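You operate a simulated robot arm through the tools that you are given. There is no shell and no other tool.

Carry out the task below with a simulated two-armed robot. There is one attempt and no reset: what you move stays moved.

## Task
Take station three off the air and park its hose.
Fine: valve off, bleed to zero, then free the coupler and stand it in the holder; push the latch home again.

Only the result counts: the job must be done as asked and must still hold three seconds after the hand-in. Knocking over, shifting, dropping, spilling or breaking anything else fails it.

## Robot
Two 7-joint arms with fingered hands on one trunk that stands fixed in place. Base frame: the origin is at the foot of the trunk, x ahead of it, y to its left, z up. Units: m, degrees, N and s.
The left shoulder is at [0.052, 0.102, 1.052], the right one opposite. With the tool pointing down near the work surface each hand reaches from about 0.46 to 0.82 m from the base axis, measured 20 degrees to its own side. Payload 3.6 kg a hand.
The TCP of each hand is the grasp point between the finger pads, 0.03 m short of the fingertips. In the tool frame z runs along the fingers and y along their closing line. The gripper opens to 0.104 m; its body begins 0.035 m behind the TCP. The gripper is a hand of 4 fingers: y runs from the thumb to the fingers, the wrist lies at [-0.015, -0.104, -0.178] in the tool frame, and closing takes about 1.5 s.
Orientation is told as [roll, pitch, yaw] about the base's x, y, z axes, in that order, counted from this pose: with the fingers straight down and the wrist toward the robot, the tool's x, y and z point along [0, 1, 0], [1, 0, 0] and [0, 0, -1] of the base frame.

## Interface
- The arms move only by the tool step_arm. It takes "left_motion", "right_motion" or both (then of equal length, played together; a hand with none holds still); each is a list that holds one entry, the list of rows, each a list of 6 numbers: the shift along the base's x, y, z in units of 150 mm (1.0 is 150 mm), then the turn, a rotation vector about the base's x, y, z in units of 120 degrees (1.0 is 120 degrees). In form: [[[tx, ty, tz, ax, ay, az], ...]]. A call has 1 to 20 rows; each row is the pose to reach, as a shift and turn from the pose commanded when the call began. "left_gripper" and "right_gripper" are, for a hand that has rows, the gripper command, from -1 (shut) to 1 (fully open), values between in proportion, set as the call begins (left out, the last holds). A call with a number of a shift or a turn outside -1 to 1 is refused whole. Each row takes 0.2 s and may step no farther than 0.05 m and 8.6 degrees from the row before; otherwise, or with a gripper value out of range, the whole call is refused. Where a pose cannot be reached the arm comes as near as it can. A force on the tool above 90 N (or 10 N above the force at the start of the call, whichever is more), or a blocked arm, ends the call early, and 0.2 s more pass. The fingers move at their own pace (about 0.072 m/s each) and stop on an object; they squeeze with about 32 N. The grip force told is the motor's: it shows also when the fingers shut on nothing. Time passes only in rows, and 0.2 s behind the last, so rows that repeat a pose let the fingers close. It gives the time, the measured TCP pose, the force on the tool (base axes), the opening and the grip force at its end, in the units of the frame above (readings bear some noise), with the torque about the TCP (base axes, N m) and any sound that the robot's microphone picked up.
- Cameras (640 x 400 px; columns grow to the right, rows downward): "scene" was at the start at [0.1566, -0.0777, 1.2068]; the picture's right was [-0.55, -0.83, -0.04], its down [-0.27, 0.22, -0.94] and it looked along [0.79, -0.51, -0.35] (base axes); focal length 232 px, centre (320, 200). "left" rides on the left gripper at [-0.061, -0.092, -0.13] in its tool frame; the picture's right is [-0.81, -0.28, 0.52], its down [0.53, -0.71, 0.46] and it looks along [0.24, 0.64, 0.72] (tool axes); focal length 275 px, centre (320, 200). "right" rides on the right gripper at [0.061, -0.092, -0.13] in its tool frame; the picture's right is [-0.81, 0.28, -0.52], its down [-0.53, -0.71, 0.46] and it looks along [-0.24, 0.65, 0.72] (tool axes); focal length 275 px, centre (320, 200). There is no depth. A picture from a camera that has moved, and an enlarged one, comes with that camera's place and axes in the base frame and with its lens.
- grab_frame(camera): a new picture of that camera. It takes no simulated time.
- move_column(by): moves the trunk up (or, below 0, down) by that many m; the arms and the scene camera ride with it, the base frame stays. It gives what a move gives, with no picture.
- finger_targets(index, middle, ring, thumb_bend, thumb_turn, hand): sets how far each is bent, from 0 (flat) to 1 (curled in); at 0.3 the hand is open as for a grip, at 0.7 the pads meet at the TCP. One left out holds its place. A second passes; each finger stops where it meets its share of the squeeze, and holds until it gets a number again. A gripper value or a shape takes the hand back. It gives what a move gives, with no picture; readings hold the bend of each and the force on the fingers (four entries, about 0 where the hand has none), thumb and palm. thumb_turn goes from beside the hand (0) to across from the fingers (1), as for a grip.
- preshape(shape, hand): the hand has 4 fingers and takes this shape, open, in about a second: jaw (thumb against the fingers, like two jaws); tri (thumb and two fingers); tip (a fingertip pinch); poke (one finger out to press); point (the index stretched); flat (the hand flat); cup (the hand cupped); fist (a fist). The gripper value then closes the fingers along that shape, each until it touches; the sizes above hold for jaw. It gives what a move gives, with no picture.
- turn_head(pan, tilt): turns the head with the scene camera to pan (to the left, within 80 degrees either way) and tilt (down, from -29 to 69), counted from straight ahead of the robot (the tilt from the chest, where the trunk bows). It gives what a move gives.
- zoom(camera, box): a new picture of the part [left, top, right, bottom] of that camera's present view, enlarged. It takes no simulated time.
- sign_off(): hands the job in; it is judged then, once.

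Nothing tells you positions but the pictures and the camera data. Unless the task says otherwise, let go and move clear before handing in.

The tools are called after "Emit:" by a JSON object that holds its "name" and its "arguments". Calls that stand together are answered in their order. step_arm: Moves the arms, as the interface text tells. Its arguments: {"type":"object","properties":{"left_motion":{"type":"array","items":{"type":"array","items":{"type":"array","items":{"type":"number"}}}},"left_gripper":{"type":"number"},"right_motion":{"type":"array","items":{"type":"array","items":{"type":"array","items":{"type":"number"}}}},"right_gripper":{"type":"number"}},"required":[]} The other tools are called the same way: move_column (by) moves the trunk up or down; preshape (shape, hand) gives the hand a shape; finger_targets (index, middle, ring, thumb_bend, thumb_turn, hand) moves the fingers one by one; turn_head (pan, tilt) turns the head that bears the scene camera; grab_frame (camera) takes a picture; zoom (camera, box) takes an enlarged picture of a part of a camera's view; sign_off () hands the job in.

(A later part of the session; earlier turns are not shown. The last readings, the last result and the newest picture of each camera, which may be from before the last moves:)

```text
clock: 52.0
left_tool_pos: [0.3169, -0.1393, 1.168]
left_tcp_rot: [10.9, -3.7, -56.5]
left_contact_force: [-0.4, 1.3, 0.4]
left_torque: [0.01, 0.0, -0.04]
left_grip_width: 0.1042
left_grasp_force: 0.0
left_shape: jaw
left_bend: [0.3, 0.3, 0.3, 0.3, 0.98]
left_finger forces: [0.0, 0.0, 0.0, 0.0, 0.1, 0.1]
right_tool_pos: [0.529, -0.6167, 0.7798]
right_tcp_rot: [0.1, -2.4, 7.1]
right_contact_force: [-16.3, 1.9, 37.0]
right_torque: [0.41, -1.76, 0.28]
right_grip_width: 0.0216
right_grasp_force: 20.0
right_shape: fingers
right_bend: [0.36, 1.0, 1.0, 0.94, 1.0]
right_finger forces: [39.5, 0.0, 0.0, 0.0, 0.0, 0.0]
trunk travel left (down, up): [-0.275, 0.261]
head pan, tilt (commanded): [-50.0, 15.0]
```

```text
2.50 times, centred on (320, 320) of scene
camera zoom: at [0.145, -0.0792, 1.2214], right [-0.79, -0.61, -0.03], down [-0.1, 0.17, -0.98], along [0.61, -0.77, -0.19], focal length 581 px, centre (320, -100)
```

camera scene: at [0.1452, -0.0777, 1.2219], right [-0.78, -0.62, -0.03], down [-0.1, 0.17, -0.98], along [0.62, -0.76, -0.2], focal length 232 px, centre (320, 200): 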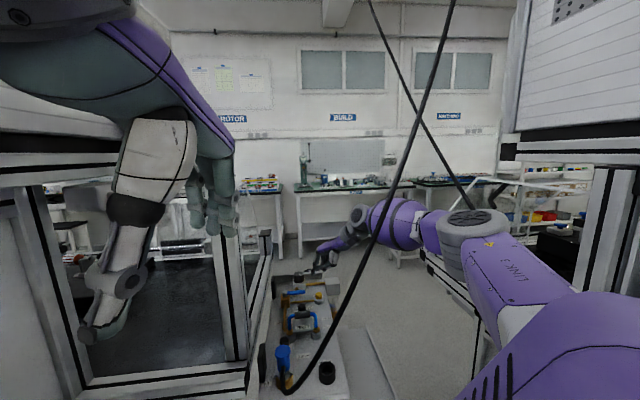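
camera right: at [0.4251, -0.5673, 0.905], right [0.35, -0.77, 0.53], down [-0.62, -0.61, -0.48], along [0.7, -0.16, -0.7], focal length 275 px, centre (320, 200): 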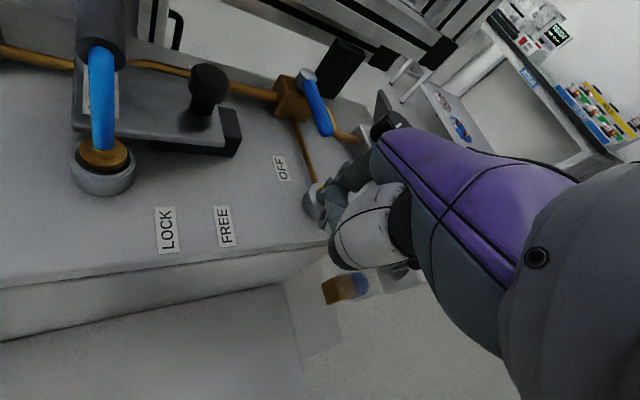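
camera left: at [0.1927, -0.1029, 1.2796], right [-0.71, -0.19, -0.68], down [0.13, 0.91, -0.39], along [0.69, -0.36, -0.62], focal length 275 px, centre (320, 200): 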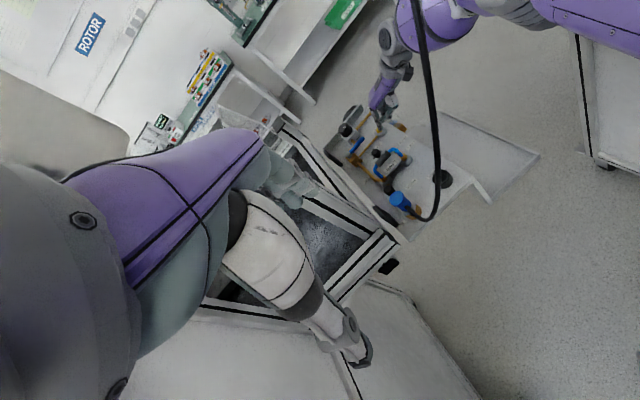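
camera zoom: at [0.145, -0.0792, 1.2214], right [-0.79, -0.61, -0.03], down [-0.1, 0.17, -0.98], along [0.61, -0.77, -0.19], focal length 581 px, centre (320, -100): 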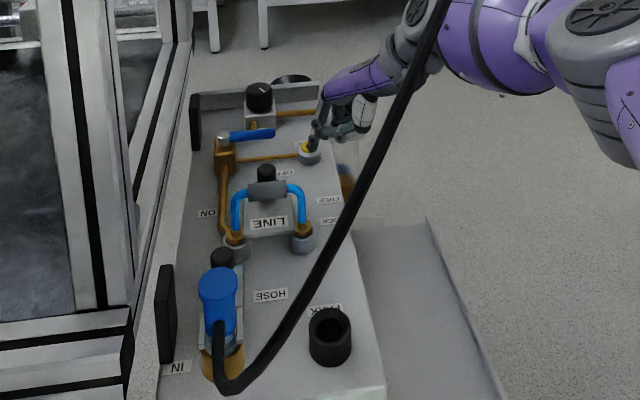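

A row was slightly too long, so nothing moved. I will repeat it with finer rows.

Emit:
{"name": "step_arm", "arguments": {"right_motion": [[[0, 0, 0.2, 0, 0, 0], [0, 0, 0.45, 0, 0, 0], [-0.05, 0.1, 0.65, 0, 0, 0.04], [-0.15, 0.3, 0.8, 0, 0, 0.08], [-0.28, 0.52, 0.8, 0, 0, 0.12], [-0.4, 0.72, 0.8, 0, 0, 0.16], [-0.527, 0.9, 0.8, 0, 0, 0.19]]]}}

Emit:
{"name": "grab_frame", "arguments": {"camera": "right"}}

Emit:
{"name": "zoom", "arguments": {"camera": "left", "box": [330, 90, 480, 230]}}

Emit:
{"name": "zoom", "arguments": {"camera": "scene", "box": [240, 240, 400, 400]}}

```text
clock: 53.8
left_tool_pos: [0.3173, -0.1393, 1.1683]
left_tcp_rot: [10.8, -3.7, -56.4]
left_contact_force: [-0.1, -0.2, -0.1]
left_torque: [0.03, 0.0, 0.0]
left_grip_width: 0.1039
left_grasp_force: 0.0
left_shape: jaw
left_bend: [0.3, 0.3, 0.3, 0.3, 0.98]
left_finger forces: [0.0, 0.1, 0.0, 0.0, 0.0, 0.0]
right_tool_pos: [0.447, -0.4821, 0.8968]
right_tcp_rot: [-0.7, -1.9, 30.0]
right_contact_force: [-0.7, 0.1, -0.2]
right_torque: [-0.01, 0.01, 0.01]
right_grip_width: 0.0218
right_grasp_force: 0.1
right_shape: fingers
right_bend: [0.35, 1.0, 1.0, 0.94, 1.0]
right_finger forces: [0.0, 0.0, 0.0, 0.0, 0.0, 0.1]
trunk travel left (down, up): [-0.275, 0.261]
head pan, tilt (commanded): [-50.0, 15.0]
stopped in row 7 (right hand): the arm was blocked; the commanded pose is now the measured one
```

```text
taken
camera right: at [0.3312, -0.4738, 1.0217], right [0.62, -0.57, 0.54], down [-0.33, -0.82, -0.47], along [0.71, 0.12, -0.7], focal length 275 px, centre (320, 200)
```

right: 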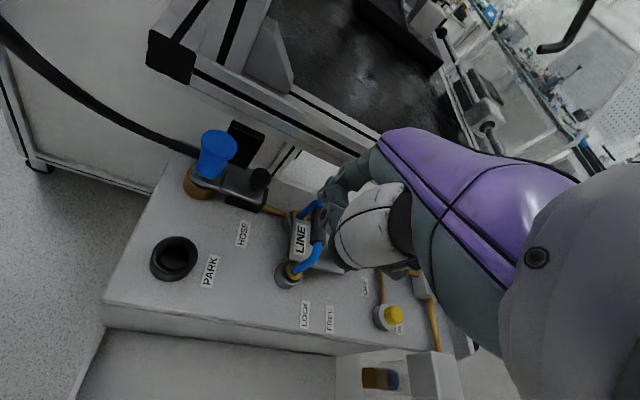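

```text
2.86 times, centred on (405, 160) of left
camera zoom: at [0.1928, -0.1032, 1.2798], right [-0.71, -0.19, -0.68], down [0.13, 0.91, -0.39], along [0.69, -0.36, -0.62], focal length 786 px, centre (77, 314)
```

zoom: 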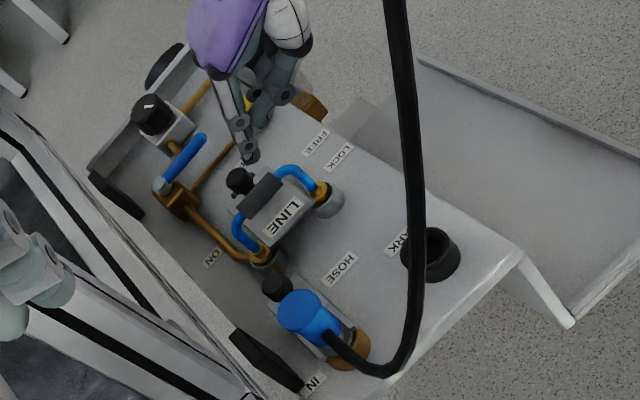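

```text
2.50 times, centred on (320, 320) of scene
camera zoom: at [0.145, -0.0788, 1.221], right [-0.79, -0.61, -0.03], down [-0.1, 0.17, -0.98], along [0.6, -0.78, -0.19], focal length 581 px, centre (320, -100)
```

zoom: 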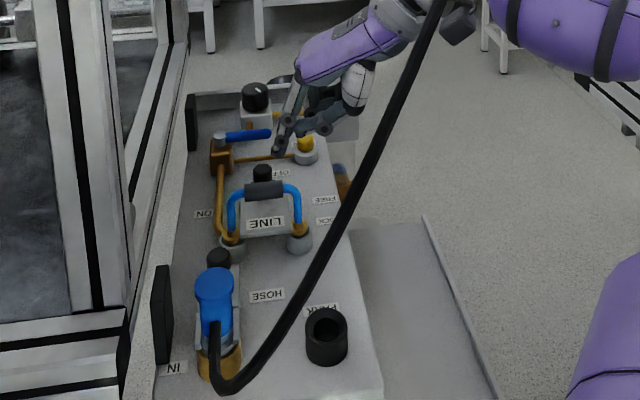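

The button sprang back. Now a close look at the coupler and its latch.

Emit:
{"name": "zoom", "arguments": {"camera": "right", "box": [170, 110, 290, 220]}}

Emit:
{"name": "zoom", "arguments": {"camera": "left", "box": [370, 170, 430, 220]}}

Emit:
{"name": "zoom", "arguments": {"camera": "scene", "box": [260, 330, 340, 400]}}

```text
3.64 times, centred on (230, 165) of right
camera zoom: at [0.3312, -0.4738, 1.0217], right [0.62, -0.57, 0.54], down [-0.33, -0.82, -0.47], along [0.71, 0.12, -0.7], focal length 1001 px, centre (647, 327)
```

zoom: 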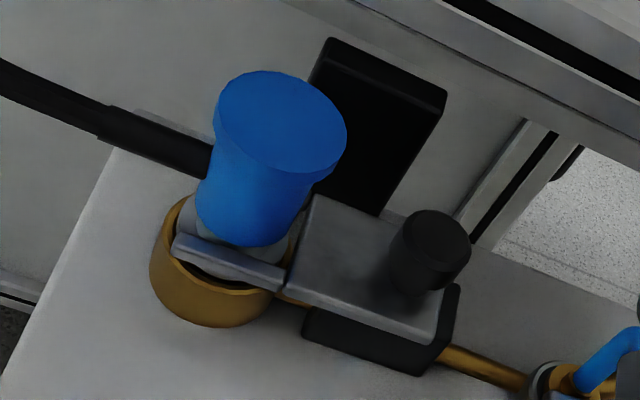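

```text
8.00 times, centred on (400, 195) of left
camera zoom: at [0.1928, -0.1032, 1.2798], right [-0.71, -0.19, -0.68], down [0.13, 0.91, -0.39], along [0.69, -0.36, -0.62], focal length 2202 px, centre (-320, 240)
```

zoom: 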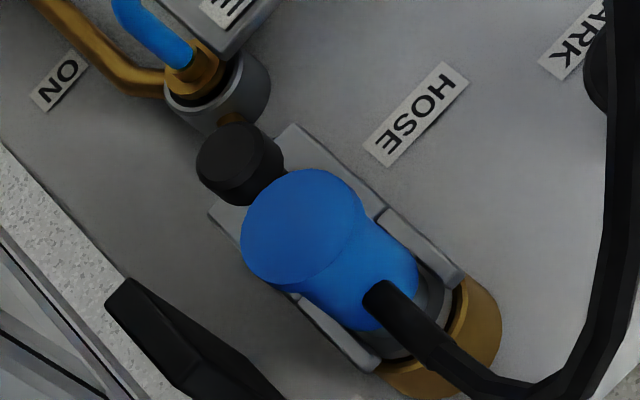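

```text
5.71 times, centred on (300, 365) of scene
camera zoom: at [0.145, -0.0788, 1.221], right [-0.79, -0.61, -0.03], down [-0.1, 0.17, -0.98], along [0.6, -0.78, -0.19], focal length 1328 px, centre (434, -743)
```

zoom: 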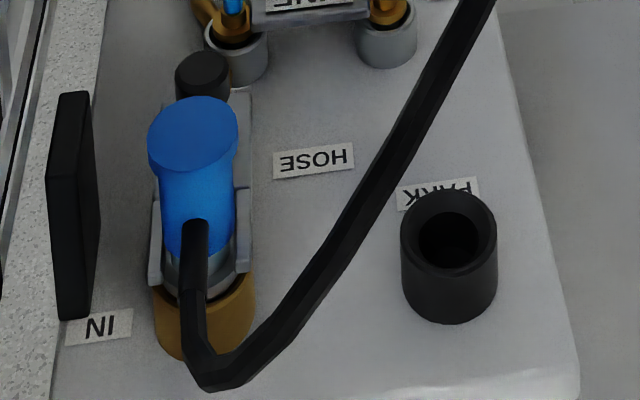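

The fork plate clasps the coupler neck and slides away from the coupler by its black knob, whose top I place at (0.511, -0.3835, 0.793). I will shape the hand to a tip pinch opened about 3.6 cm and go above the knob.

Emit:
{"name": "preshape", "arguments": {"hand": "right", "shape": "tip"}}

Emit:
{"name": "step_arm", "arguments": {"right_motion": [[[0.07, 0.11, 0, 0, 0, -0.02], [0.14, 0.22, 0, 0, 0, -0.045], [0.21, 0.33, 0, 0, 0, -0.07], [0.28, 0.44, -0.02, 0, 0, -0.095], [0.35, 0.55, -0.05, 0, 0, -0.11], [0.427, 0.657, -0.1, 0, 0, -0.125], [0.427, 0.657, -0.1, 0, 0, -0.125]]], "right_gripper": -0.3}}

Emit:
{"name": "grab_frame", "arguments": {"camera": "right"}}

Emit:
{"name": "zoom", "arguments": {"camera": "left", "box": [350, 130, 450, 210]}}

Emit:
{"name": "zoom", "arguments": {"camera": "scene", "box": [240, 290, 360, 390]}}

```text
clock: 54.7
left_tool_pos: [0.3174, -0.1393, 1.1694]
left_tcp_rot: [10.8, -3.7, -56.4]
left_contact_force: [-0.7, 0.2, 0.1]
left_torque: [0.01, -0.03, -0.03]
left_grip_width: 0.1038
left_grasp_force: 0.1
left_shape: jaw
left_bend: [0.3, 0.3, 0.3, 0.3, 0.98]
left_finger forces: [0.1, 0.0, 0.0, 0.1, 0.1, 0.1]
right_tool_pos: [0.4458, -0.4808, 0.8975]
right_tcp_rot: [-0.7, -2.0, 30.0]
right_contact_force: [-0.7, -0.2, 0.1]
right_torque: [-0.02, 0.03, 0.0]
right_grip_width: 0.1032
right_grasp_force: 0.1
right_shape: tip
right_bend: [0.3, 0.98, 0.99, 0.3, 0.98]
right_finger forces: [0.0, 0.1, 0.0, 0.0, 0.0, 0.0]
trunk travel left (down, up): [-0.275, 0.261]
head pan, tilt (commanded): [-50.0, 15.0]
```

```text
clock: 56.5
left_tool_pos: [0.3177, -0.1393, 1.1694]
left_tcp_rot: [10.8, -3.6, -56.5]
left_contact_force: [-0.5, 0.9, -0.4]
left_torque: [0.03, 0.03, -0.01]
left_grip_width: 0.1043
left_grasp_force: 0.1
left_shape: jaw
left_bend: [0.3, 0.3, 0.3, 0.3, 0.98]
left_finger forces: [0.0, 0.0, 0.0, 0.1, 0.0, 0.0]
right_tool_pos: [0.5109, -0.3824, 0.8834]
right_tcp_rot: [-0.4, -2.0, 15.0]
right_contact_force: [-0.1, 0.6, 0.4]
right_torque: [0.01, 0.01, -0.03]
right_grip_width: 0.037
right_grasp_force: 0.1
right_shape: tip
right_bend: [0.73, 0.98, 0.99, 0.73, 1.0]
right_finger forces: [0.0, 0.1, 0.0, 0.0, 0.0, 0.0]
trunk travel left (down, up): [-0.275, 0.261]
head pan, tilt (commanded): [-50.0, 15.0]
stopped in row 7 (right hand): the arm was blocked; the commanded pose is now the measured one
```

```text
taken
camera right: at [0.4009, -0.3462, 1.0088], right [0.46, -0.71, 0.53], down [-0.53, -0.7, -0.48], along [0.71, -0.07, -0.7], focal length 275 px, centre (320, 200)
```

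right: 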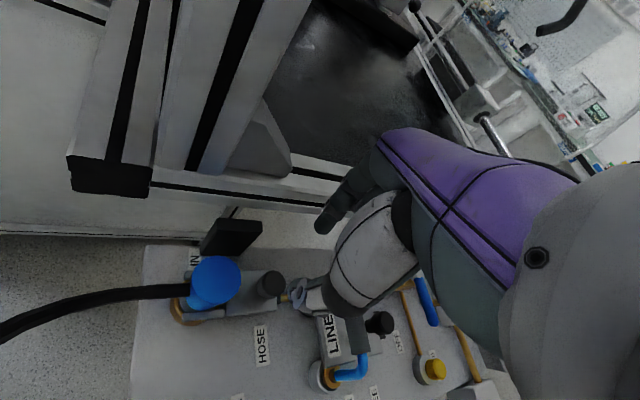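

```text
5.00 times, centred on (400, 170) of left
camera zoom: at [0.1931, -0.1032, 1.2802], right [-0.71, -0.19, -0.68], down [0.13, 0.91, -0.39], along [0.69, -0.36, -0.62], focal length 1376 px, centre (-80, 350)
```

zoom: 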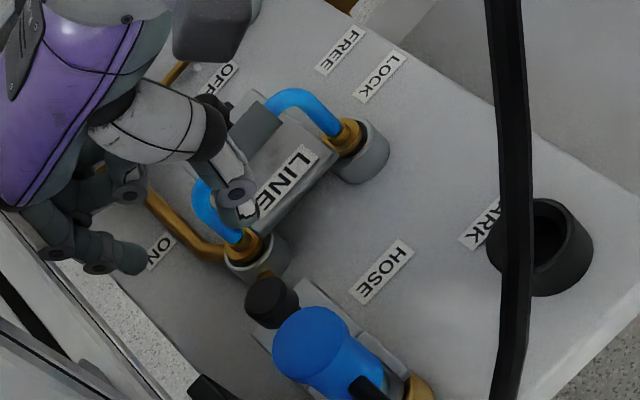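

```text
4.00 times, centred on (300, 340) of scene
camera zoom: at [0.1451, -0.0788, 1.221], right [-0.79, -0.61, -0.03], down [-0.1, 0.17, -0.98], along [0.6, -0.78, -0.19], focal length 929 px, centre (400, -360)
```

zoom: 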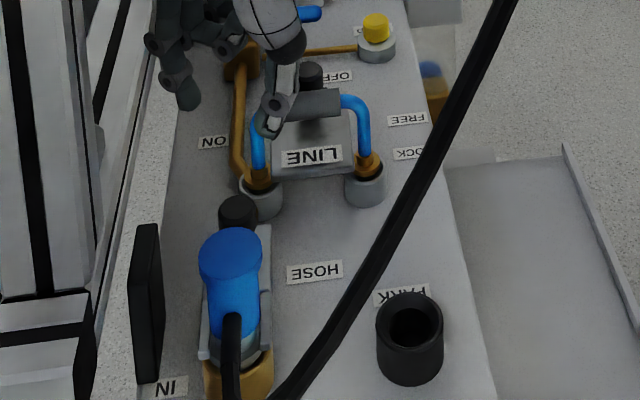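

Checks agree within about 3 mm: the pinch straddles the latch knob. I will descend and then close on it.

Emit:
{"name": "step_arm", "arguments": {"right_motion": [[[0, 0, -0.17, 0, 0, 0], [0, 0, -0.34, 0, 0, 0], [0, 0, -0.45, 0, 0, 0], [0, 0, -0.509, 0, 0, 0]]]}}

Emit:
{"name": "zoom", "arguments": {"camera": "right", "box": [200, 180, 360, 320]}}

Emit:
{"name": "zoom", "arguments": {"camera": "left", "box": [350, 150, 450, 230]}}

Emit:
{"name": "zoom", "arguments": {"camera": "scene", "box": [240, 290, 360, 390]}}

```text
clock: 57.7
left_tool_pos: [0.3184, -0.1393, 1.1698]
left_tcp_rot: [10.8, -3.7, -56.4]
left_contact_force: [-0.1, 0.5, -0.5]
left_torque: [-0.02, 0.0, -0.02]
left_grip_width: 0.104
left_grasp_force: 0.1
left_shape: jaw
left_bend: [0.3, 0.3, 0.3, 0.3, 0.98]
left_finger forces: [0.1, 0.0, 0.1, 0.0, 0.1, 0.0]
right_tool_pos: [0.513, -0.3817, 0.8063]
right_tcp_rot: [-0.1, -2.0, 15.0]
right_contact_force: [0.0, 0.8, 0.4]
right_torque: [0.03, -0.03, 0.01]
right_grip_width: 0.0376
right_grasp_force: 0.1
right_shape: tip
right_bend: [0.73, 0.98, 0.99, 0.73, 1.0]
right_finger forces: [0.0, 0.0, 0.0, 0.0, 0.0, 0.1]
trunk travel left (down, up): [-0.275, 0.261]
head pan, tilt (commanded): [-50.0, 15.0]
stopped in row 4 (right hand): the arm was blocked; the commanded pose is now the measured one
```

```text
2.86 times, centred on (280, 250) of right
camera zoom: at [0.4034, -0.346, 0.9321], right [0.46, -0.71, 0.53], down [-0.54, -0.7, -0.48], along [0.71, -0.07, -0.7], focal length 786 px, centre (434, 57)
```

zoom: 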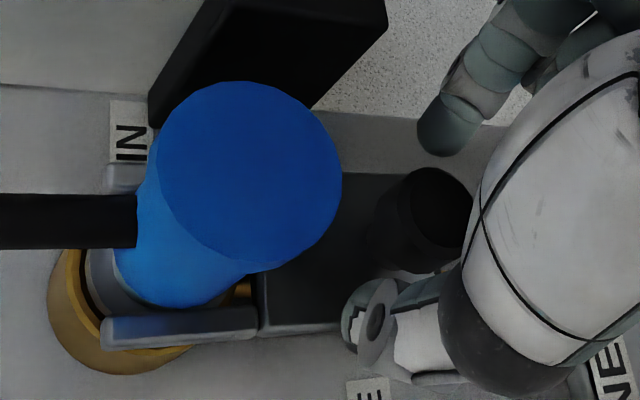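

```text
5.00 times, centred on (400, 190) of left
camera zoom: at [0.1933, -0.1033, 1.2807], right [-0.71, -0.19, -0.68], down [0.12, 0.91, -0.39], along [0.69, -0.36, -0.62], focal length 1376 px, centre (-80, 250)
```

zoom: 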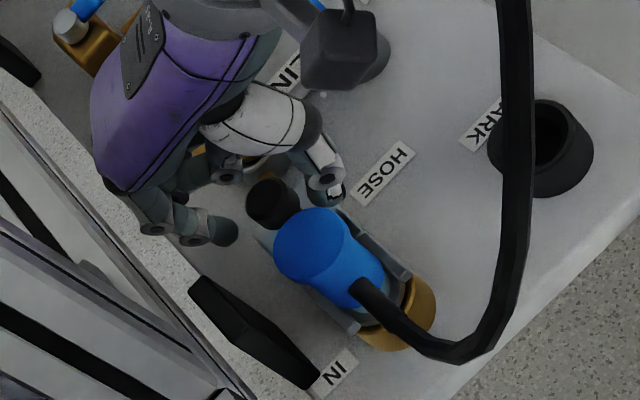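

```text
4.00 times, centred on (300, 340) of scene
camera zoom: at [0.1452, -0.0786, 1.221], right [-0.79, -0.61, -0.03], down [-0.1, 0.17, -0.98], along [0.6, -0.78, -0.2], focal length 929 px, centre (400, -360)
```

zoom: 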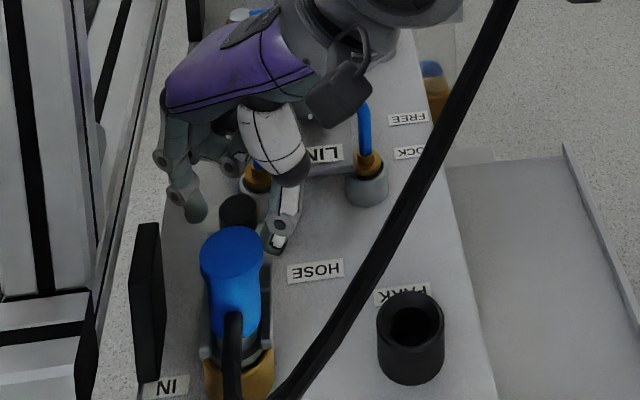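

The knob is between index and thumb. Closing the pinch on it.

Emit:
{"name": "step_arm", "arguments": {"right_motion": [[[0, 0, 0, 0, 0, 0], [0, 0, 0, 0, 0, 0], [0, 0, 0, 0, 0, 0], [0, 0, 0, 0, 0, 0], [0, 0, 0, 0, 0, 0]]], "right_gripper": -1}}

Emit:
{"name": "zoom", "arguments": {"camera": "right", "box": [200, 180, 360, 320]}}

Emit:
{"name": "zoom", "arguments": {"camera": "left", "box": [350, 150, 450, 230]}}

```text
clock: 59.1
left_tool_pos: [0.3188, -0.1394, 1.1707]
left_tcp_rot: [10.8, -3.9, -56.3]
left_contact_force: [0.9, -1.2, -0.3]
left_torque: [0.0, 0.0, -0.01]
left_grip_width: 0.104
left_grasp_force: 0.0
left_shape: jaw
left_bend: [0.3, 0.3, 0.3, 0.3, 0.98]
left_finger forces: [0.0, 0.0, 0.0, 0.0, 0.1, 0.0]
right_tool_pos: [0.5133, -0.3823, 0.8053]
right_tcp_rot: [-0.4, -1.9, 14.9]
right_contact_force: [-2.5, -1.0, 1.2]
right_torque: [-0.06, 0.07, -0.04]
right_grip_width: 0.0162
right_grasp_force: 32.1
right_shape: tip
right_bend: [0.71, 1.0, 1.0, 0.75, 1.0]
right_finger forces: [27.3, 0.1, 0.0, 0.1, 29.4, 0.0]
trunk travel left (down, up): [-0.275, 0.261]
head pan, tilt (commanded): [-50.0, 15.0]
stopped in row 5 (right hand): the arm was blocked; the commanded pose is now the measured one
```

```text
2.86 times, centred on (280, 250) of right
camera zoom: at [0.4034, -0.3462, 0.9318], right [0.46, -0.71, 0.53], down [-0.54, -0.7, -0.48], along [0.71, -0.07, -0.7], focal length 786 px, centre (434, 57)
```

zoom: 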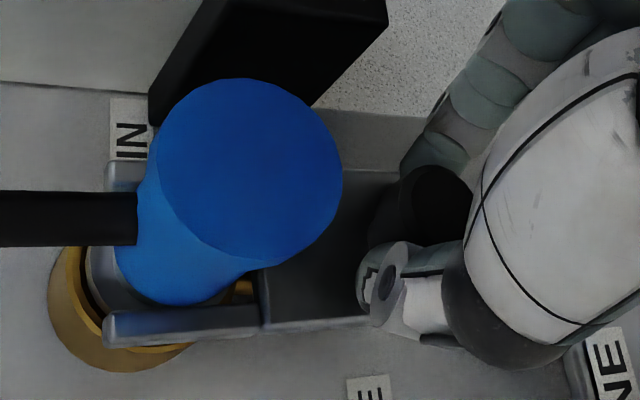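

```text
5.00 times, centred on (400, 190) of left
camera zoom: at [0.1936, -0.1034, 1.2812], right [-0.71, -0.2, -0.68], down [0.12, 0.91, -0.39], along [0.69, -0.36, -0.62], focal length 1376 px, centre (-80, 250)
```

zoom: 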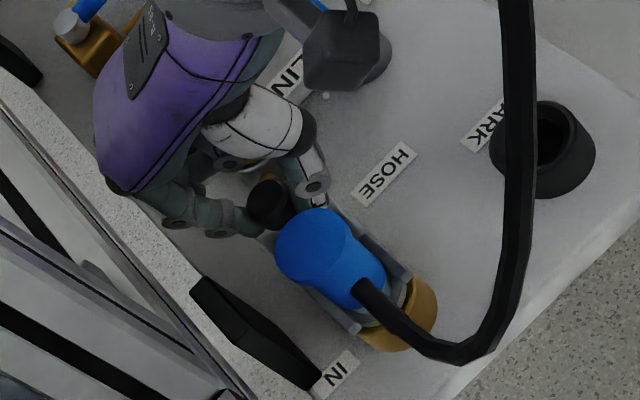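

Firm grip on the knob (about 28 N each side). Now I pull it away from the coupler along the slide.

Emit:
{"name": "step_arm", "arguments": {"right_motion": [[[0.03, -0.029, 0, 0, 0, 0], [0.06, -0.059, 0, 0, 0, 0], [0.095, -0.093, 0, 0, 0, 0], [0.13, -0.127, 0, 0, 0, 0], [0.165, -0.161, 0, 0, 0, 0]]]}}

Emit:
{"name": "zoom", "arguments": {"camera": "right", "box": [180, 160, 360, 320]}}

Emit:
{"name": "zoom", "arguments": {"camera": "left", "box": [350, 150, 450, 230]}}

Emit:
{"name": "zoom", "arguments": {"camera": "scene", "box": [240, 290, 360, 390]}}

```text
clock: 60.3
left_tool_pos: [0.3185, -0.1384, 1.1707]
left_tcp_rot: [10.7, -3.8, -56.3]
left_contact_force: [0.6, -0.5, -0.4]
left_torque: [-0.01, 0.01, -0.01]
left_grip_width: 0.104
left_grasp_force: 0.2
left_shape: jaw
left_bend: [0.3, 0.3, 0.3, 0.3, 0.98]
left_finger forces: [0.0, 0.0, 0.1, 0.1, 0.0, 0.0]
right_tool_pos: [0.5369, -0.4061, 0.8056]
right_tcp_rot: [-0.1, -1.9, 15.0]
right_contact_force: [-11.1, 4.2, -1.1]
right_torque: [0.08, 0.27, 0.01]
right_grip_width: 0.0169
right_grasp_force: 31.9
right_shape: tip
right_bend: [0.72, 1.0, 1.0, 0.74, 1.0]
right_finger forces: [25.7, 0.1, 0.0, 0.0, 35.1, 0.0]
trunk travel left (down, up): [-0.275, 0.261]
head pan, tilt (commanded): [-50.0, 15.0]
```

```text
2.50 times, centred on (270, 240) of right
camera zoom: at [0.4277, -0.3705, 0.9322], right [0.46, -0.72, 0.53], down [-0.54, -0.7, -0.48], along [0.71, -0.06, -0.7], focal length 688 px, centre (445, 100)
```

zoom: 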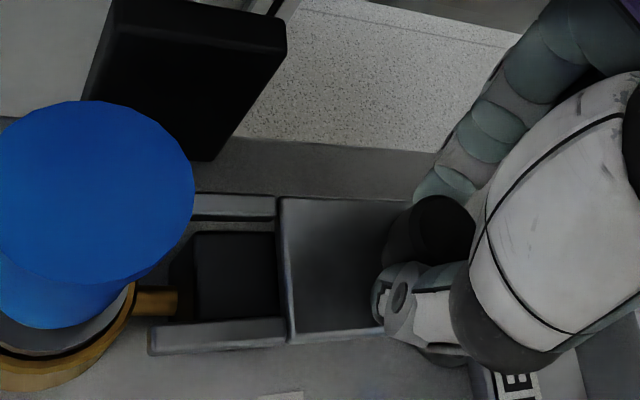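

```text
5.00 times, centred on (400, 190) of left
camera zoom: at [0.1937, -0.1034, 1.2815], right [-0.71, -0.2, -0.68], down [0.12, 0.91, -0.39], along [0.69, -0.36, -0.62], focal length 1376 px, centre (-80, 250)
```

zoom: 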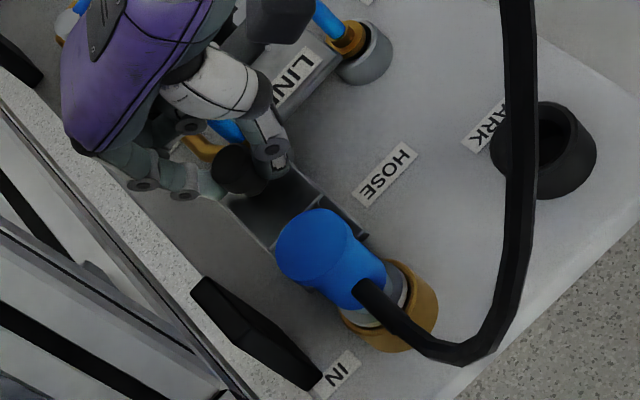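

```text
4.00 times, centred on (300, 340) of scene
camera zoom: at [0.1458, -0.079, 1.2213], right [-0.79, -0.62, -0.03], down [-0.1, 0.17, -0.98], along [0.61, -0.77, -0.2], focal length 929 px, centre (400, -360)
```

zoom: 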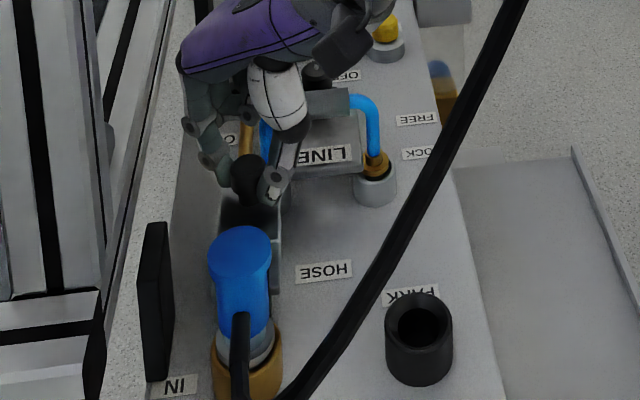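

The fork slid about 3.4 cm and clears the coupler neck. I will open the pinch, lift away, and check that the latch stays out.

Emit:
{"name": "step_arm", "arguments": {"right_motion": [[[0, 0, 0, 0, 0, 0], [0, 0, 0, 0, 0, 0], [0, 0, 0, 0, 0, 0], [0, 0, 0.1, 0, 0, 0], [0, 0, 0.3, 0, 0, 0], [0, 0, 0.55, 0, 0, 0]]], "right_gripper": -0.2}}

Emit:
{"name": "zoom", "arguments": {"camera": "right", "box": [180, 200, 360, 340]}}

Emit:
{"name": "zoom", "arguments": {"camera": "left", "box": [350, 150, 450, 230]}}

Emit:
{"name": "zoom", "arguments": {"camera": "scene", "box": [240, 290, 360, 390]}}

```text
clock: 61.9
left_tool_pos: [0.3189, -0.1396, 1.1718]
left_tcp_rot: [10.8, -3.8, -56.2]
left_contact_force: [0.3, 1.5, 0.6]
left_torque: [0.0, 0.0, 0.02]
left_grip_width: 0.1039
left_grasp_force: 0.1
left_shape: jaw
left_bend: [0.3, 0.3, 0.3, 0.3, 0.98]
left_finger forces: [0.0, 0.0, 0.0, 0.1, 0.0, 0.0]
right_tool_pos: [0.5365, -0.4061, 0.8896]
right_tcp_rot: [-0.3, -2.1, 15.0]
right_contact_force: [0.5, 0.8, -0.8]
right_torque: [0.0, 0.01, 0.02]
right_grip_width: 0.0415
right_grasp_force: 0.1
right_shape: tip
right_bend: [0.73, 0.98, 0.99, 0.73, 1.0]
right_finger forces: [0.0, 0.0, 0.1, 0.0, 0.1, 0.0]
trunk travel left (down, up): [-0.275, 0.261]
head pan, tilt (commanded): [-50.0, 15.0]
stopped in row 6 (right hand): the arm was blocked; the commanded pose is now the measured one
```

```text
2.86 times, centred on (270, 270) of right
camera zoom: at [0.426, -0.3707, 1.0149], right [0.46, -0.71, 0.53], down [-0.54, -0.7, -0.48], along [0.71, -0.07, -0.7], focal length 786 px, centre (463, 0)
```

zoom: 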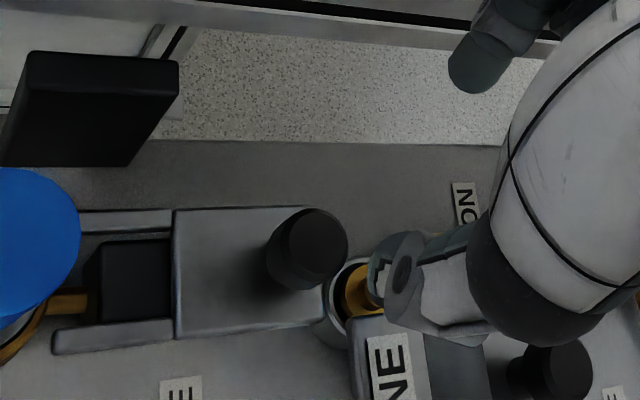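

```text
5.00 times, centred on (400, 190) of left
camera zoom: at [0.1939, -0.1035, 1.2816], right [-0.71, -0.2, -0.68], down [0.12, 0.91, -0.39], along [0.69, -0.36, -0.62], focal length 1376 px, centre (-80, 250)
```

zoom: 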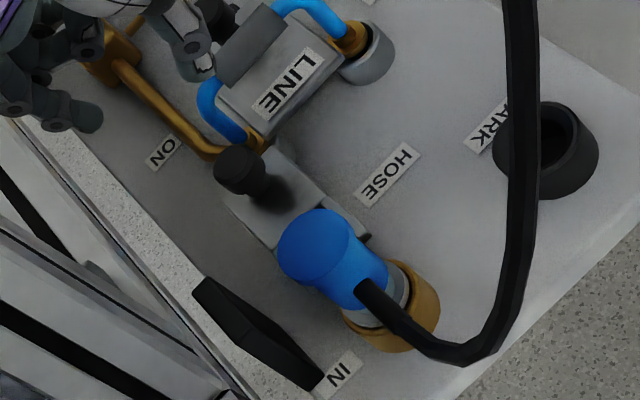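

```text
4.00 times, centred on (300, 340) of scene
camera zoom: at [0.1456, -0.0785, 1.221], right [-0.79, -0.61, -0.03], down [-0.1, 0.17, -0.98], along [0.6, -0.78, -0.19], focal length 929 px, centre (400, -360)
```

zoom: 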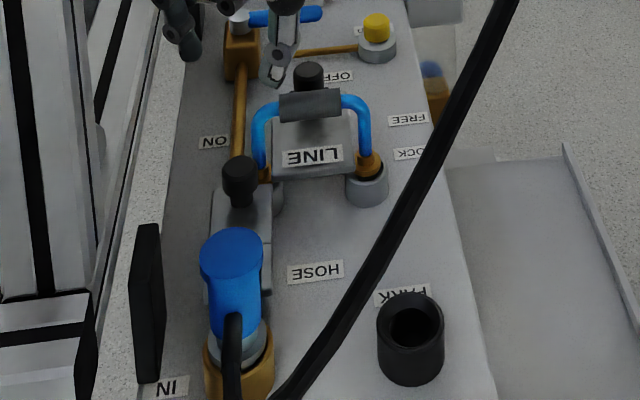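

The latch stays out and the coupler neck is free. Before grasping the coupler I want the clearances around it (black bracket, hose side) in detail.

Emit:
{"name": "zoom", "arguments": {"camera": "left", "box": [380, 180, 440, 225]}}

Emit:
{"name": "zoom", "arguments": {"camera": "scene", "box": [265, 340, 325, 395]}}

Emit:
{"name": "grab_frame", "arguments": {"camera": "right"}}

```text
8.89 times, centred on (410, 202) of left
camera zoom: at [0.1939, -0.1035, 1.2816], right [-0.71, -0.2, -0.68], down [0.12, 0.91, -0.39], along [0.69, -0.36, -0.62], focal length 2447 px, centre (-480, 178)
```

zoom: 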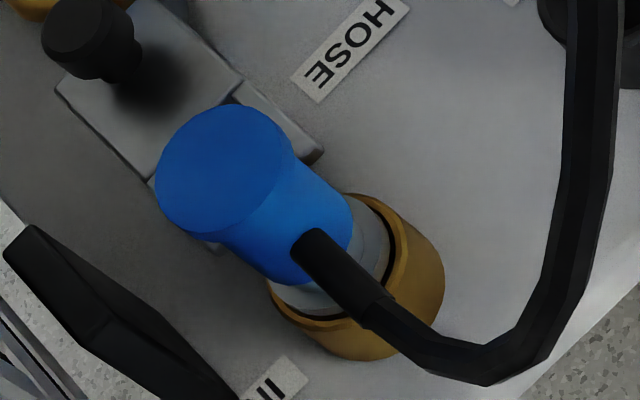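

```text
7.27 times, centred on (295, 368) of scene
camera zoom: at [0.1456, -0.0785, 1.221], right [-0.79, -0.61, -0.03], down [-0.1, 0.17, -0.98], along [0.6, -0.78, -0.19], focal length 1690 px, centre (502, -1018)
```

zoom: 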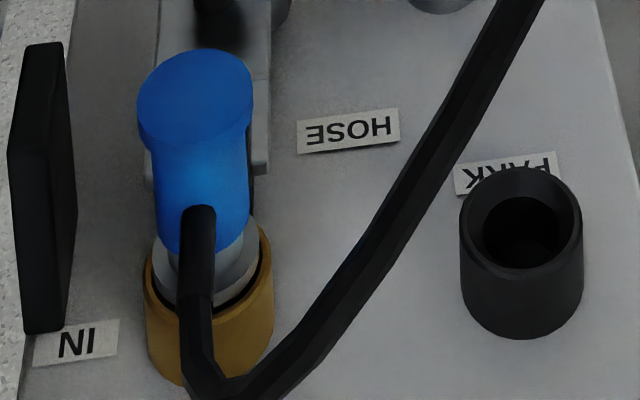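

```text
taken
camera right: at [0.426, -0.3707, 1.0149], right [0.46, -0.71, 0.53], down [-0.54, -0.7, -0.48], along [0.71, -0.07, -0.7], focal length 275 px, centre (320, 200)
```

right: 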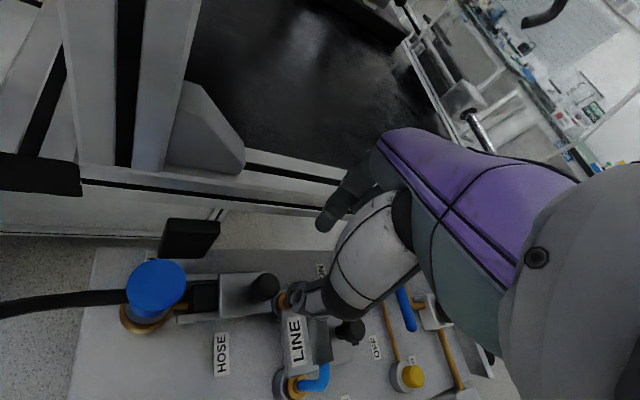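

The bracket beside the coupler is only about 0.79 high and 43 mm from its axis, so fingertips from above fit. I will take the hand above the coupler turned to about 60° yaw (wrist to the right, hose side left free), opened to 5.5 cm.

Emit:
{"name": "step_arm", "arguments": {"right_motion": [[[-0.03, 0.02, 0.1, 0, 0, 0.0625], [-0.1, 0.08, 0.13, 0, 0, 0.125], [-0.18, 0.16, 0.13, 0, 0, 0.1875], [-0.26, 0.24, 0.13, 0, 0, 0.25], [-0.34, 0.32, 0.13, 0, 0, 0.3125], [-0.407, 0.387, 0.13, 0, 0, 0.375]]], "right_gripper": 0.06}}

Emit:
{"name": "grab_frame", "arguments": {"camera": "right"}}

Emit:
{"name": "zoom", "arguments": {"camera": "left", "box": [350, 130, 470, 230]}}

Emit:
{"name": "zoom", "arguments": {"camera": "scene", "box": [220, 260, 380, 395]}}

```text
clock: 63.5
left_tool_pos: [0.3197, -0.1388, 1.1709]
left_tcp_rot: [10.7, -3.9, -56.2]
left_contact_force: [0.3, -0.3, 0.2]
left_torque: [0.03, -0.02, 0.0]
left_grip_width: 0.1042
left_grasp_force: 0.1
left_shape: jaw
left_bend: [0.3, 0.3, 0.3, 0.3, 0.98]
left_finger forces: [0.0, 0.1, 0.0, 0.1, 0.0, 0.1]
right_tool_pos: [0.4731, -0.349, 0.9066]
right_tcp_rot: [-1.4, -1.3, 60.1]
right_contact_force: [0.1, -0.2, 0.4]
right_torque: [-0.01, -0.01, 0.01]
right_grip_width: 0.0546
right_grasp_force: 0.0
right_shape: tip
right_bend: [0.73, 0.98, 0.99, 0.68, 1.0]
right_finger forces: [0.0, 0.0, 0.1, 0.0, 0.0, 0.1]
trunk travel left (down, up): [-0.275, 0.261]
head pan, tilt (commanded): [-50.0, 15.0]
stopped in row 6 (right hand): the arm was blocked; the commanded pose is now the measured one
```

```text
taken
camera right: at [0.3701, -0.398, 1.0326], right [0.82, -0.17, 0.54], down [0.12, -0.88, -0.46], along [0.56, 0.44, -0.7], focal length 275 px, centre (320, 200)
```

right: 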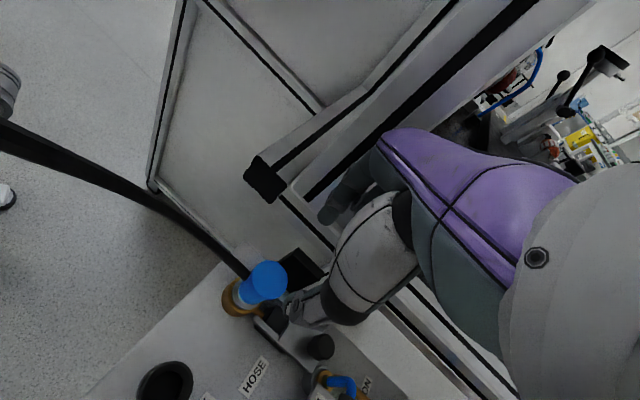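

```text
4.00 times, centred on (410, 180) of left
camera zoom: at [0.1942, -0.1036, 1.2821], right [-0.71, -0.2, -0.68], down [0.12, 0.91, -0.4], along [0.69, -0.36, -0.62], focal length 1101 px, centre (-40, 280)
```

zoom: 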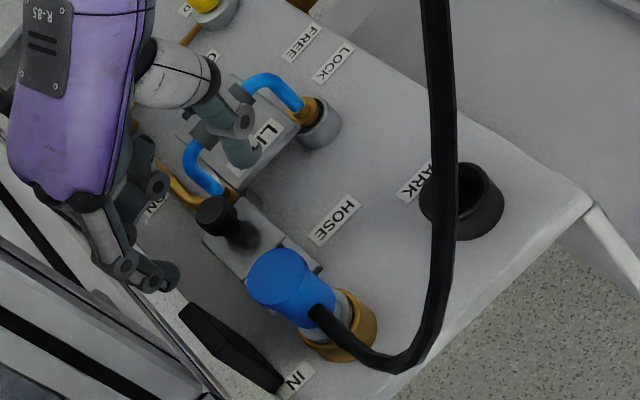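

```text
2.96 times, centred on (300, 328) of scene
camera zoom: at [0.1458, -0.0784, 1.221], right [-0.79, -0.61, -0.03], down [-0.1, 0.17, -0.98], along [0.6, -0.77, -0.2], focal length 688 px, centre (379, -178)
```

zoom: 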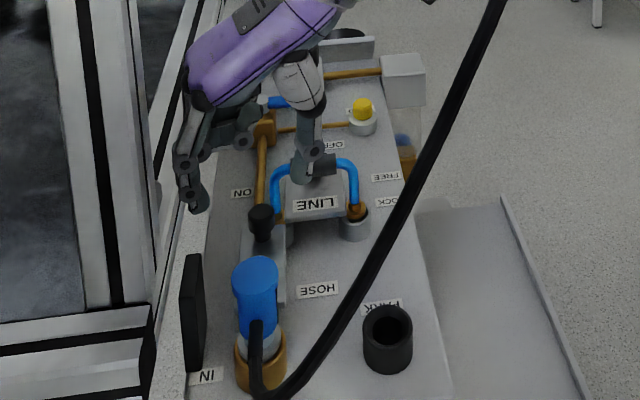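

The hand reached 60° yaw above the coupler and is within a few millimetres of its axis. I will shift slightly and descend partway to re-check.

Emit:
{"name": "step_arm", "arguments": {"right_motion": [[[-0.015, 0.008, -0.1, 0, 0, 0], [-0.03, 0.016, -0.2, 0, 0, 0], [-0.03, 0.016, -0.28, 0, 0, 0]]]}}

Emit:
{"name": "zoom", "arguments": {"camera": "right", "box": [200, 200, 380, 340]}}

Emit:
{"name": "zoom", "arguments": {"camera": "left", "box": [360, 150, 460, 230]}}

Emit:
{"name": "zoom", "arguments": {"camera": "scene", "box": [240, 300, 340, 390]}}

```text
clock: 64.5
left_tool_pos: [0.3192, -0.1396, 1.1719]
left_tcp_rot: [10.6, -3.9, -56.1]
left_contact_force: [0.4, 0.0, -0.4]
left_torque: [-0.01, -0.01, -0.01]
left_grip_width: 0.104
left_grasp_force: 0.0
left_shape: jaw
left_bend: [0.3, 0.3, 0.3, 0.3, 0.98]
left_finger forces: [0.0, 0.1, 0.1, 0.0, 0.1, 0.0]
right_tool_pos: [0.4708, -0.3472, 0.8663]
right_tcp_rot: [-1.4, -1.4, 60.1]
right_contact_force: [-1.0, 0.5, 0.2]
right_torque: [-0.01, 0.02, -0.01]
right_grip_width: 0.0546
right_grasp_force: 0.1
right_shape: tip
right_bend: [0.73, 0.98, 0.99, 0.68, 1.0]
right_finger forces: [0.0, 0.0, 0.1, 0.0, 0.0, 0.0]
trunk travel left (down, up): [-0.275, 0.261]
head pan, tilt (commanded): [-50.0, 15.0]
stopped in row 3 (right hand): the arm was blocked; the commanded pose is now the measured one
```

```text
2.86 times, centred on (290, 270) of right
camera zoom: at [0.3672, -0.3953, 0.9911], right [0.82, -0.17, 0.54], down [0.12, -0.88, -0.46], along [0.56, 0.44, -0.7], focal length 786 px, centre (406, 0)
```

zoom: 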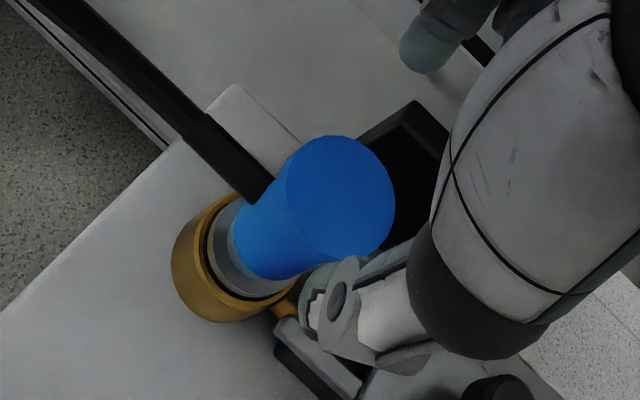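

```text
5.00 times, centred on (410, 190) of left
camera zoom: at [0.1944, -0.1036, 1.2826], right [-0.71, -0.2, -0.68], down [0.12, 0.91, -0.4], along [0.69, -0.36, -0.62], focal length 1376 px, centre (-130, 250)
```

zoom: 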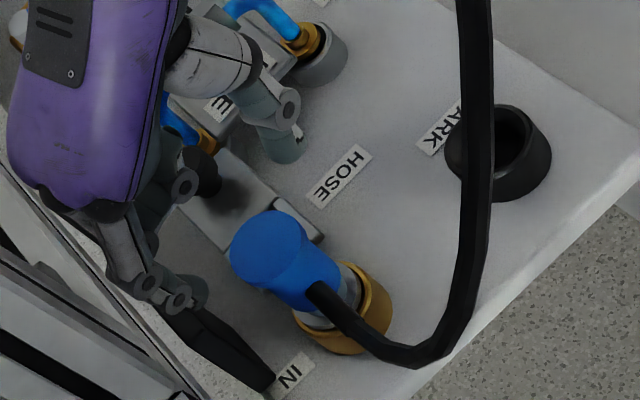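

```text
4.44 times, centred on (290, 345) of scene
camera zoom: at [0.1459, -0.0782, 1.221], right [-0.79, -0.61, -0.03], down [-0.1, 0.17, -0.98], along [0.6, -0.77, -0.2], focal length 1032 px, centre (453, -444)
```

zoom: 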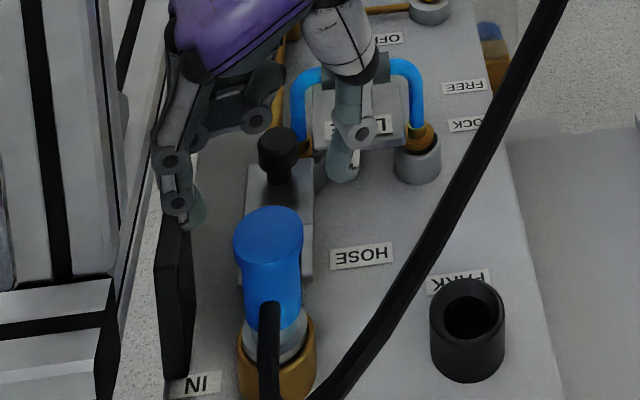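

Aligned well: the coupler axis lies within about 2 mm of the pinch centre. I will narrow slightly to 5 cm and lower around the coupler.

Emit:
{"name": "step_arm", "arguments": {"right_motion": [[[0.007, 0.011, -0.08, 0, 0, 0], [0.007, 0.011, -0.16, 0, 0, 0], [0.007, 0.011, -0.26, 0, 0, 0], [0.007, 0.011, -0.36, 0, 0, 0]]], "right_gripper": -0.04}}

Emit:
{"name": "zoom", "arguments": {"camera": "right", "box": [200, 180, 380, 320]}}

Emit:
{"name": "zoom", "arguments": {"camera": "left", "box": [360, 150, 460, 230]}}

Emit:
{"name": "zoom", "arguments": {"camera": "scene", "box": [240, 300, 340, 390]}}

```text
clock: 65.7
left_tool_pos: [0.3192, -0.1401, 1.1726]
left_tcp_rot: [10.6, -3.8, -56.1]
left_contact_force: [-0.2, -0.6, 0.2]
left_torque: [0.0, 0.0, 0.0]
left_grip_width: 0.1042
left_grasp_force: 0.1
left_shape: jaw
left_bend: [0.3, 0.3, 0.3, 0.3, 0.98]
left_finger forces: [0.0, 0.0, 0.1, 0.0, 0.0, 0.0]
right_tool_pos: [0.4737, -0.3438, 0.8113]
right_tcp_rot: [-1.4, -1.3, 60.0]
right_contact_force: [-0.6, -0.3, -0.3]
right_torque: [-0.01, -0.01, -0.01]
right_grip_width: 0.0506
right_grasp_force: 0.1
right_shape: tip
right_bend: [0.73, 0.98, 0.99, 0.7, 1.0]
right_finger forces: [0.0, 0.1, 0.0, 0.0, 0.0, 0.0]
trunk travel left (down, up): [-0.275, 0.261]
head pan, tilt (commanded): [-50.0, 15.0]
stopped in row 4 (right hand): the arm was blocked; the commanded pose is now the measured one
```

```text
2.86 times, centred on (290, 250) of right
camera zoom: at [0.3701, -0.3938, 0.9371], right [0.82, -0.17, 0.54], down [0.12, -0.88, -0.46], along [0.56, 0.44, -0.7], focal length 786 px, centre (406, 57)
```

zoom: 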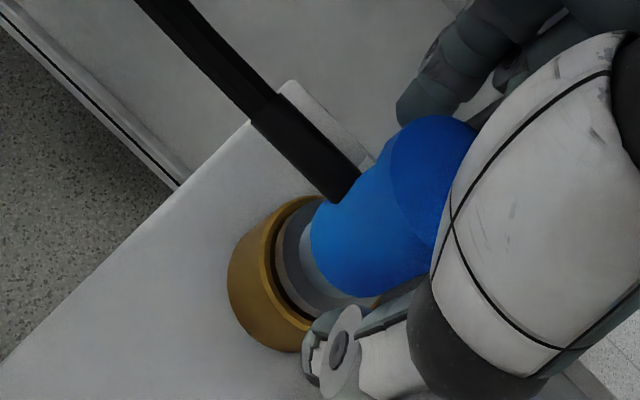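

```text
5.00 times, centred on (410, 190) of left
camera zoom: at [0.1947, -0.1037, 1.283], right [-0.71, -0.2, -0.68], down [0.12, 0.91, -0.4], along [0.69, -0.36, -0.62], focal length 1376 px, centre (-130, 250)
```

zoom: 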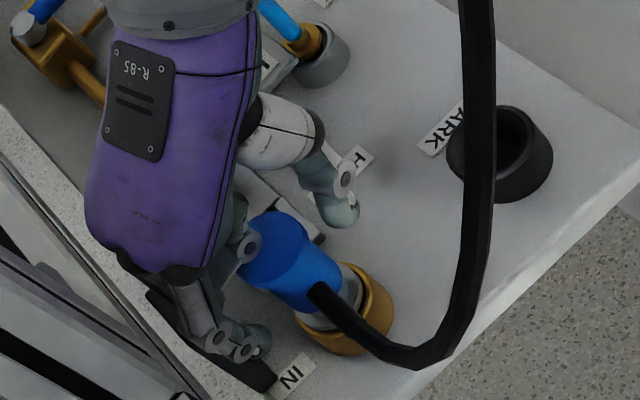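

```text
4.44 times, centred on (290, 345) of scene
camera zoom: at [0.1461, -0.078, 1.221], right [-0.79, -0.61, -0.03], down [-0.1, 0.17, -0.98], along [0.6, -0.77, -0.2], focal length 1032 px, centre (453, -444)
```

zoom: 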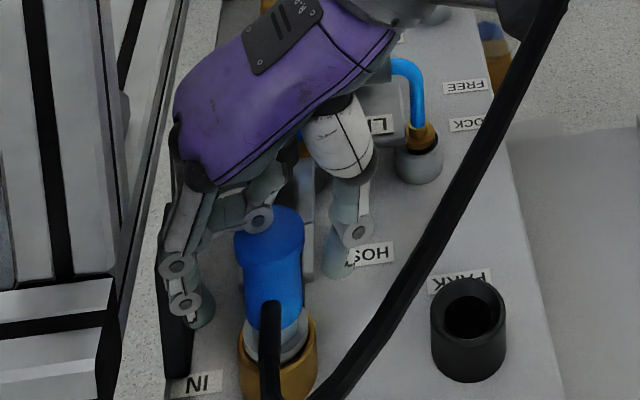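

Index and thumb straddle the coupler with room on both sides. Closing the grip.

Emit:
{"name": "step_arm", "arguments": {"right_motion": [[[0, 0, 0, 0, 0, 0], [0, 0, 0, 0, 0, 0], [0, 0, 0, 0, 0, 0], [0, 0, 0, 0, 0, 0], [0, 0, 0, 0, 0, 0]]], "right_gripper": -1}}

Emit:
{"name": "zoom", "arguments": {"camera": "right", "box": [200, 180, 380, 320]}}

Emit:
{"name": "zoom", "arguments": {"camera": "left", "box": [360, 150, 460, 230]}}

Emit:
{"name": "zoom", "arguments": {"camera": "scene", "box": [240, 300, 340, 390]}}

```text
clock: 67.1
left_tool_pos: [0.3207, -0.1394, 1.1715]
left_tcp_rot: [10.7, -3.9, -56.0]
left_contact_force: [-0.1, 0.2, -0.7]
left_torque: [0.02, 0.01, 0.03]
left_grip_width: 0.1039
left_grasp_force: 0.2
left_shape: jaw
left_bend: [0.3, 0.3, 0.3, 0.3, 0.98]
left_finger forces: [0.1, 0.1, 0.0, 0.0, 0.0, 0.0]
right_tool_pos: [0.4742, -0.3447, 0.8119]
right_tcp_rot: [-1.4, -1.4, 60.1]
right_contact_force: [0.6, -0.2, 0.7]
right_torque: [0.01, 0.01, 0.03]
right_grip_width: 0.0216
right_grasp_force: 31.9
right_shape: tip
right_bend: [0.73, 1.0, 1.0, 0.75, 1.0]
right_finger forces: [28.4, 0.1, 0.0, 0.1, 28.2, 0.0]
trunk travel left (down, up): [-0.275, 0.261]
head pan, tilt (commanded): [-50.0, 15.0]
stopped in row 5 (right hand): the arm was blocked; the commanded pose is now the measured one
```

```text
2.86 times, centred on (290, 250) of right
camera zoom: at [0.3701, -0.3938, 0.9369], right [0.82, -0.17, 0.54], down [0.12, -0.88, -0.46], along [0.56, 0.44, -0.7], focal length 786 px, centre (406, 57)
```

zoom: 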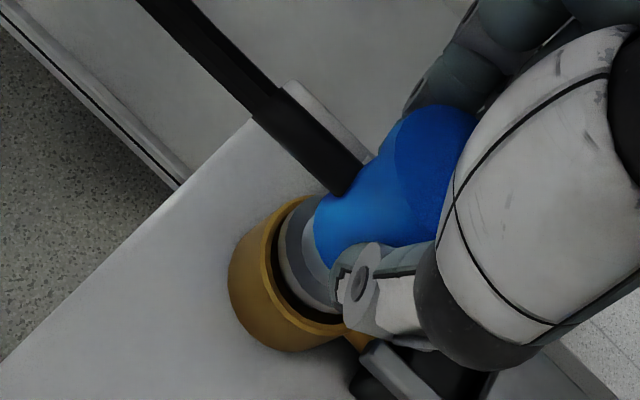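

```text
5.00 times, centred on (410, 190) of left
camera zoom: at [0.195, -0.1038, 1.2835], right [-0.71, -0.2, -0.67], down [0.12, 0.91, -0.4], along [0.69, -0.36, -0.62], focal length 1376 px, centre (-130, 250)
```

zoom: 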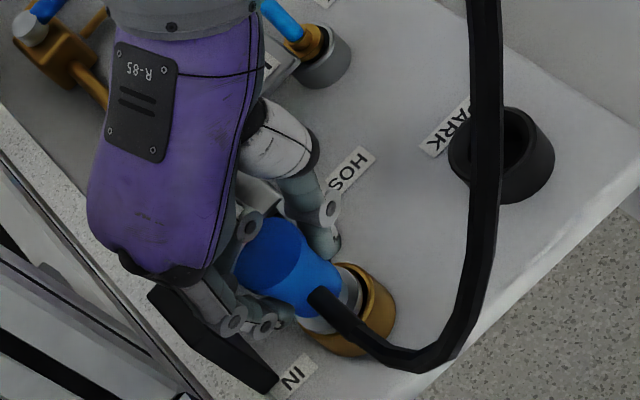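

```text
4.44 times, centred on (290, 345) of scene
camera zoom: at [0.1463, -0.0779, 1.2209], right [-0.79, -0.61, -0.03], down [-0.1, 0.17, -0.98], along [0.6, -0.77, -0.2], focal length 1032 px, centre (453, -444)
```

zoom: 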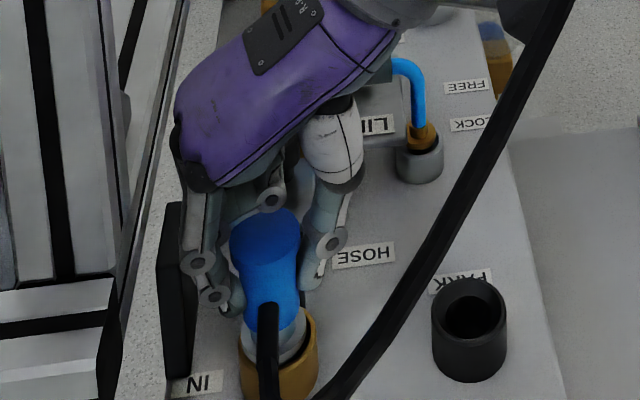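

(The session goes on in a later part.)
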